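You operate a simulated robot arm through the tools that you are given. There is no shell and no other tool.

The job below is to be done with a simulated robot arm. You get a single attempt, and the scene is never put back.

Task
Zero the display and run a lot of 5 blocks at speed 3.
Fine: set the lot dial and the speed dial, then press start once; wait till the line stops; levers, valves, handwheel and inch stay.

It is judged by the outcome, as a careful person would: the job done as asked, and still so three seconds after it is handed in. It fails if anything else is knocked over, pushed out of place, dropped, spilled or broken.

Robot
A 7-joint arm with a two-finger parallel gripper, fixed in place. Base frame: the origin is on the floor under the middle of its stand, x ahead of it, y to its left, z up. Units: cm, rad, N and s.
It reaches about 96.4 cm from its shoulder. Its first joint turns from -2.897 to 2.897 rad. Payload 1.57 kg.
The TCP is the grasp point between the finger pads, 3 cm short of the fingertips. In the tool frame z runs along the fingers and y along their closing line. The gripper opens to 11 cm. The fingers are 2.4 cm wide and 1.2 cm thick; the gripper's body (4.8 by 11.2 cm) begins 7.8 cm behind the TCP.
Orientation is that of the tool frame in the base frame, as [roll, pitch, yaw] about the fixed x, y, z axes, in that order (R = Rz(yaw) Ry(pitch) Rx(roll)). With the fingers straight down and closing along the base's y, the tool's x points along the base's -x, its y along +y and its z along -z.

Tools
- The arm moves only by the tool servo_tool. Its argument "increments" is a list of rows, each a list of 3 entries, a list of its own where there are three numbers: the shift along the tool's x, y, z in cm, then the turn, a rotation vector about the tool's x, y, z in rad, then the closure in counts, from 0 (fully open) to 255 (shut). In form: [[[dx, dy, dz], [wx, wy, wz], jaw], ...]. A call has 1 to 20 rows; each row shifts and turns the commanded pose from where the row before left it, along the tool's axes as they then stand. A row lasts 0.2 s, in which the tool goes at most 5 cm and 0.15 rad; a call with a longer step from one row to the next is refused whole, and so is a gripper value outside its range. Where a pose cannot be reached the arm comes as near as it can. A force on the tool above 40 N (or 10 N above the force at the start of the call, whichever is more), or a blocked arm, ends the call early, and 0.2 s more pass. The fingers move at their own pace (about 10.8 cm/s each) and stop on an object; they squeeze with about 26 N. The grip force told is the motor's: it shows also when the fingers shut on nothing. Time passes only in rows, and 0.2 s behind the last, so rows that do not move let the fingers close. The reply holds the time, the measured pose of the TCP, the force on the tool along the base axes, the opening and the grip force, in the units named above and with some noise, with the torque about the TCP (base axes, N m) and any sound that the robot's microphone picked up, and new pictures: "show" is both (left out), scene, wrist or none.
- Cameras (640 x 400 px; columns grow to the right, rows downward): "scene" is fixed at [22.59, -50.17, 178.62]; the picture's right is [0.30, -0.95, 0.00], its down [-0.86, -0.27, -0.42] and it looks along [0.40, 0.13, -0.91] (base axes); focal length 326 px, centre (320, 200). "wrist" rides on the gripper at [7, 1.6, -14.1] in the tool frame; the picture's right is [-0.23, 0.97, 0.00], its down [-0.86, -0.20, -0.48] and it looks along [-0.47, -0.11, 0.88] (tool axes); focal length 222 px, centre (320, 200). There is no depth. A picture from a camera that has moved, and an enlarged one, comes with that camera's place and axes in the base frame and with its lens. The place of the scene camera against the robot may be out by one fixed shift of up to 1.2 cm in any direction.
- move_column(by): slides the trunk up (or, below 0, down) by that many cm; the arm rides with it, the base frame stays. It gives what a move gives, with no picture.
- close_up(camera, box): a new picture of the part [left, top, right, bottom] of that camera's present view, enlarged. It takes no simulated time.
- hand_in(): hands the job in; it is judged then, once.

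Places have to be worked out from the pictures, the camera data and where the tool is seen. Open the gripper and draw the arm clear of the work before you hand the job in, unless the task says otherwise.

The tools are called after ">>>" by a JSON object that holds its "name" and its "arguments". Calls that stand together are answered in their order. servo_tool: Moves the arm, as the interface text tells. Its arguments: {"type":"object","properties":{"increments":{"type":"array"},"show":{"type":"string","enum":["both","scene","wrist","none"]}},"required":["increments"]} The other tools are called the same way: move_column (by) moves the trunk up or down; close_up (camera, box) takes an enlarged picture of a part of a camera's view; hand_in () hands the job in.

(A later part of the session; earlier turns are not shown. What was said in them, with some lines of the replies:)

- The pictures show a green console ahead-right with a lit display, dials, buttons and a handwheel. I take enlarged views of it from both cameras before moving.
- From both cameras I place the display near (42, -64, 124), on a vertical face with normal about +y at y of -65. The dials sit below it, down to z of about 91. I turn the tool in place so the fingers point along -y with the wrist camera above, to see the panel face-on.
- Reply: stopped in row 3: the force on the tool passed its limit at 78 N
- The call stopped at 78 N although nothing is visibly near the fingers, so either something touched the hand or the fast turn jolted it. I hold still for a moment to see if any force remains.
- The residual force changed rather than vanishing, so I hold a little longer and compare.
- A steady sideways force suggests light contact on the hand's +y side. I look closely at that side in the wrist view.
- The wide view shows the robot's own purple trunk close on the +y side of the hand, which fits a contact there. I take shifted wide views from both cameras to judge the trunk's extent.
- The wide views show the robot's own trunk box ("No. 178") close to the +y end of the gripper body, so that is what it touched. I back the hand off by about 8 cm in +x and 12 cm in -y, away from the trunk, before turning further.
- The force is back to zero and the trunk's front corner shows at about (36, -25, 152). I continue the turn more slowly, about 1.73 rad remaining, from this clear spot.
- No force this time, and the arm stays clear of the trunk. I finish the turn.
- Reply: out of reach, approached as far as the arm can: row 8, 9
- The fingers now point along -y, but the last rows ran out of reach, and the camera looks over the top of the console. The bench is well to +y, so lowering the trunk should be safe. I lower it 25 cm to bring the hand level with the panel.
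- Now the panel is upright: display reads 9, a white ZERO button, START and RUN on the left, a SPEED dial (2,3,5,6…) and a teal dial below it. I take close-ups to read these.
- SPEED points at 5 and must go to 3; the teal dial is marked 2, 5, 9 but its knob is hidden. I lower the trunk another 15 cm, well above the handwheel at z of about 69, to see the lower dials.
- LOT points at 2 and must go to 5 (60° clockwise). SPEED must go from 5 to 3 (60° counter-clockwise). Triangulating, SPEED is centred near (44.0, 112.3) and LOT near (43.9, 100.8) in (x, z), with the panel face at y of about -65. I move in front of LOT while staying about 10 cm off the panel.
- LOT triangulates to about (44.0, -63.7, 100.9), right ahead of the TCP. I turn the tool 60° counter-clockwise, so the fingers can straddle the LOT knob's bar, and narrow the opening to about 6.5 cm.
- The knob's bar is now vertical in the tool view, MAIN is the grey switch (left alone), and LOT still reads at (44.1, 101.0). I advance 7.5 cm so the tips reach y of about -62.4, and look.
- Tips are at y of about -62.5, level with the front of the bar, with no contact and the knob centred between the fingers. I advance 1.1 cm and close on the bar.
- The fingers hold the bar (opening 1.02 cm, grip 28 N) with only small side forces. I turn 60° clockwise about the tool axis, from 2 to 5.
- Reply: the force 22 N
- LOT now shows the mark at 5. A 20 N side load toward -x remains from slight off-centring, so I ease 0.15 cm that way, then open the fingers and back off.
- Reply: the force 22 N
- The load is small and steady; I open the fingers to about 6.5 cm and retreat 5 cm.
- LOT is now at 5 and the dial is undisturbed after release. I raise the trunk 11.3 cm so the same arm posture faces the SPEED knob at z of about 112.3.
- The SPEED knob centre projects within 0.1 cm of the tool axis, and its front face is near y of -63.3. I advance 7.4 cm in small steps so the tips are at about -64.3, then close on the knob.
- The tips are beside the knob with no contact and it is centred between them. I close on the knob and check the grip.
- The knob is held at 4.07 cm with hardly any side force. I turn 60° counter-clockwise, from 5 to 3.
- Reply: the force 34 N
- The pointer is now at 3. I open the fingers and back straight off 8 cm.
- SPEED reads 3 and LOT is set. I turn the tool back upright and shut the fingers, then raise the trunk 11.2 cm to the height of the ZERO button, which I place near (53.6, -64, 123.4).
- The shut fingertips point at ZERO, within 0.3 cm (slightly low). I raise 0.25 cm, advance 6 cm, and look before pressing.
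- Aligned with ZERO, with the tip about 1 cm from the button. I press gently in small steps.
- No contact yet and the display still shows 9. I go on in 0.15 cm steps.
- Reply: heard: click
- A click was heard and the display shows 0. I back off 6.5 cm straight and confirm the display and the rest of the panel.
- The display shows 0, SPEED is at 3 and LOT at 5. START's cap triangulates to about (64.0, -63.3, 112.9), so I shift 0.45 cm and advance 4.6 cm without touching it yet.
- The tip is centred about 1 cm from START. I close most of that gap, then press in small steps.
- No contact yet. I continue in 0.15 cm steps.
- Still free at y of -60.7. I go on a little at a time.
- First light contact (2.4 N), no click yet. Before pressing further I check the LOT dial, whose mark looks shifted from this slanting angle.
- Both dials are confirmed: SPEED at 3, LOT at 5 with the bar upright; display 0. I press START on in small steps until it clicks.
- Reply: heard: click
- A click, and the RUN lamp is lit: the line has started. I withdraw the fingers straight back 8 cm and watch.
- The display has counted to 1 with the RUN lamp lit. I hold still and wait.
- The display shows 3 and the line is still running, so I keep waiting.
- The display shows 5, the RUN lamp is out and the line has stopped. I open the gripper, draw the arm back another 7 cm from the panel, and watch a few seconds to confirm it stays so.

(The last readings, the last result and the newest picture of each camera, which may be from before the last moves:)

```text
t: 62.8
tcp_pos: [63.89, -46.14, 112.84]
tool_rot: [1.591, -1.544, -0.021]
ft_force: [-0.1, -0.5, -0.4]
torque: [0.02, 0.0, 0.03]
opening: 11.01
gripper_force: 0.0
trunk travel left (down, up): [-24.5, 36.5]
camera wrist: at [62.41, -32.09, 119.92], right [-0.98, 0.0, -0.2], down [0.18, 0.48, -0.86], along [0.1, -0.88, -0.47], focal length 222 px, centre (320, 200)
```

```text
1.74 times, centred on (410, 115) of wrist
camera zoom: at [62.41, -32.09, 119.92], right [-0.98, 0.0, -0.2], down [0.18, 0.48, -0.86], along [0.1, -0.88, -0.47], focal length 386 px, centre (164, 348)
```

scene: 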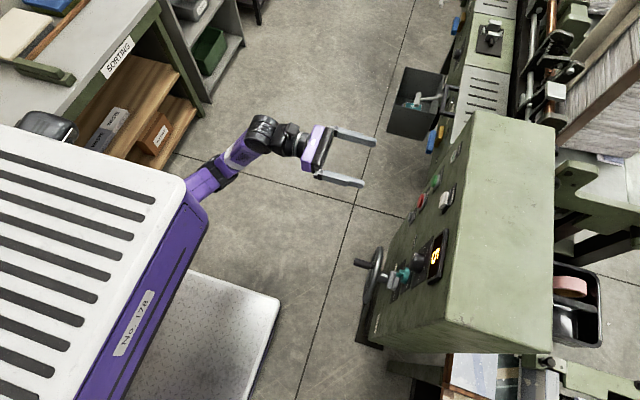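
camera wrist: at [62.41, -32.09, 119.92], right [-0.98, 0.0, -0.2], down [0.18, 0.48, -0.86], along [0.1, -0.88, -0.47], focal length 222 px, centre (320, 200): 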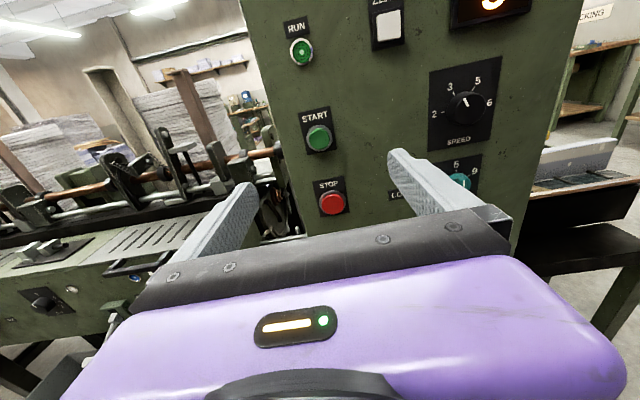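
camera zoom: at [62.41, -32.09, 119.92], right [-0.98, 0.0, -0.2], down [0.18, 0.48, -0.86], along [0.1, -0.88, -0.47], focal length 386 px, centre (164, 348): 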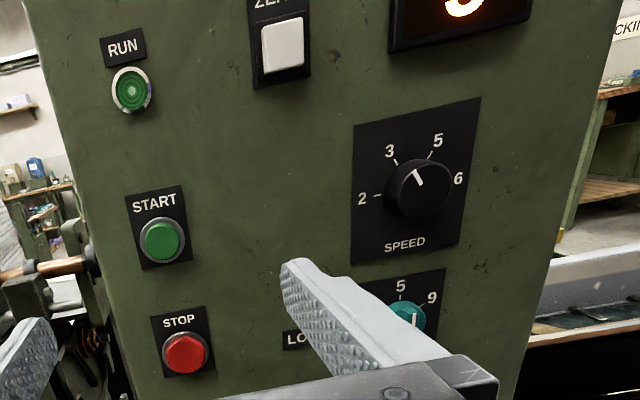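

The display holds at 5, the RUN lamp is off, SPEED is at 3 and LOT at 5. The gripper is open and clear of the panel, and nothing else was moved, so I hand the job in.

>>> {"name": "hand_in", "arguments": {}}

```text
The job is handed in.
```

The lot is done: I zeroed the display and ran 5 blocks at speed 3, and the line then stopped by itself.

- **Dials:** The lot dial was turned from 2 to 5 and the speed dial from 5 to 3. Close-up pictures showed both in place before I pressed start and again after the run.
- **Zero:** I pressed ZERO and heard a click, and the display went from 9 to 0.
- **Run:** I pressed START once. The RUN lamp lit, the display counted up to 5, and the lamp went out. It still read 5 when I handed the job in.
- **Left alone:** I did not touch the levers, valves, handwheel, INCH, STOP or MAIN switch.

Early on, while I was turning the gripper, it bumped the robot's own trunk and the move stopped at 78 N. I backed it off and the force dropped to zero. The later pictures and readings showed nothing out of place.

I opened the gripper and drew the arm clear of the panel before handing in.
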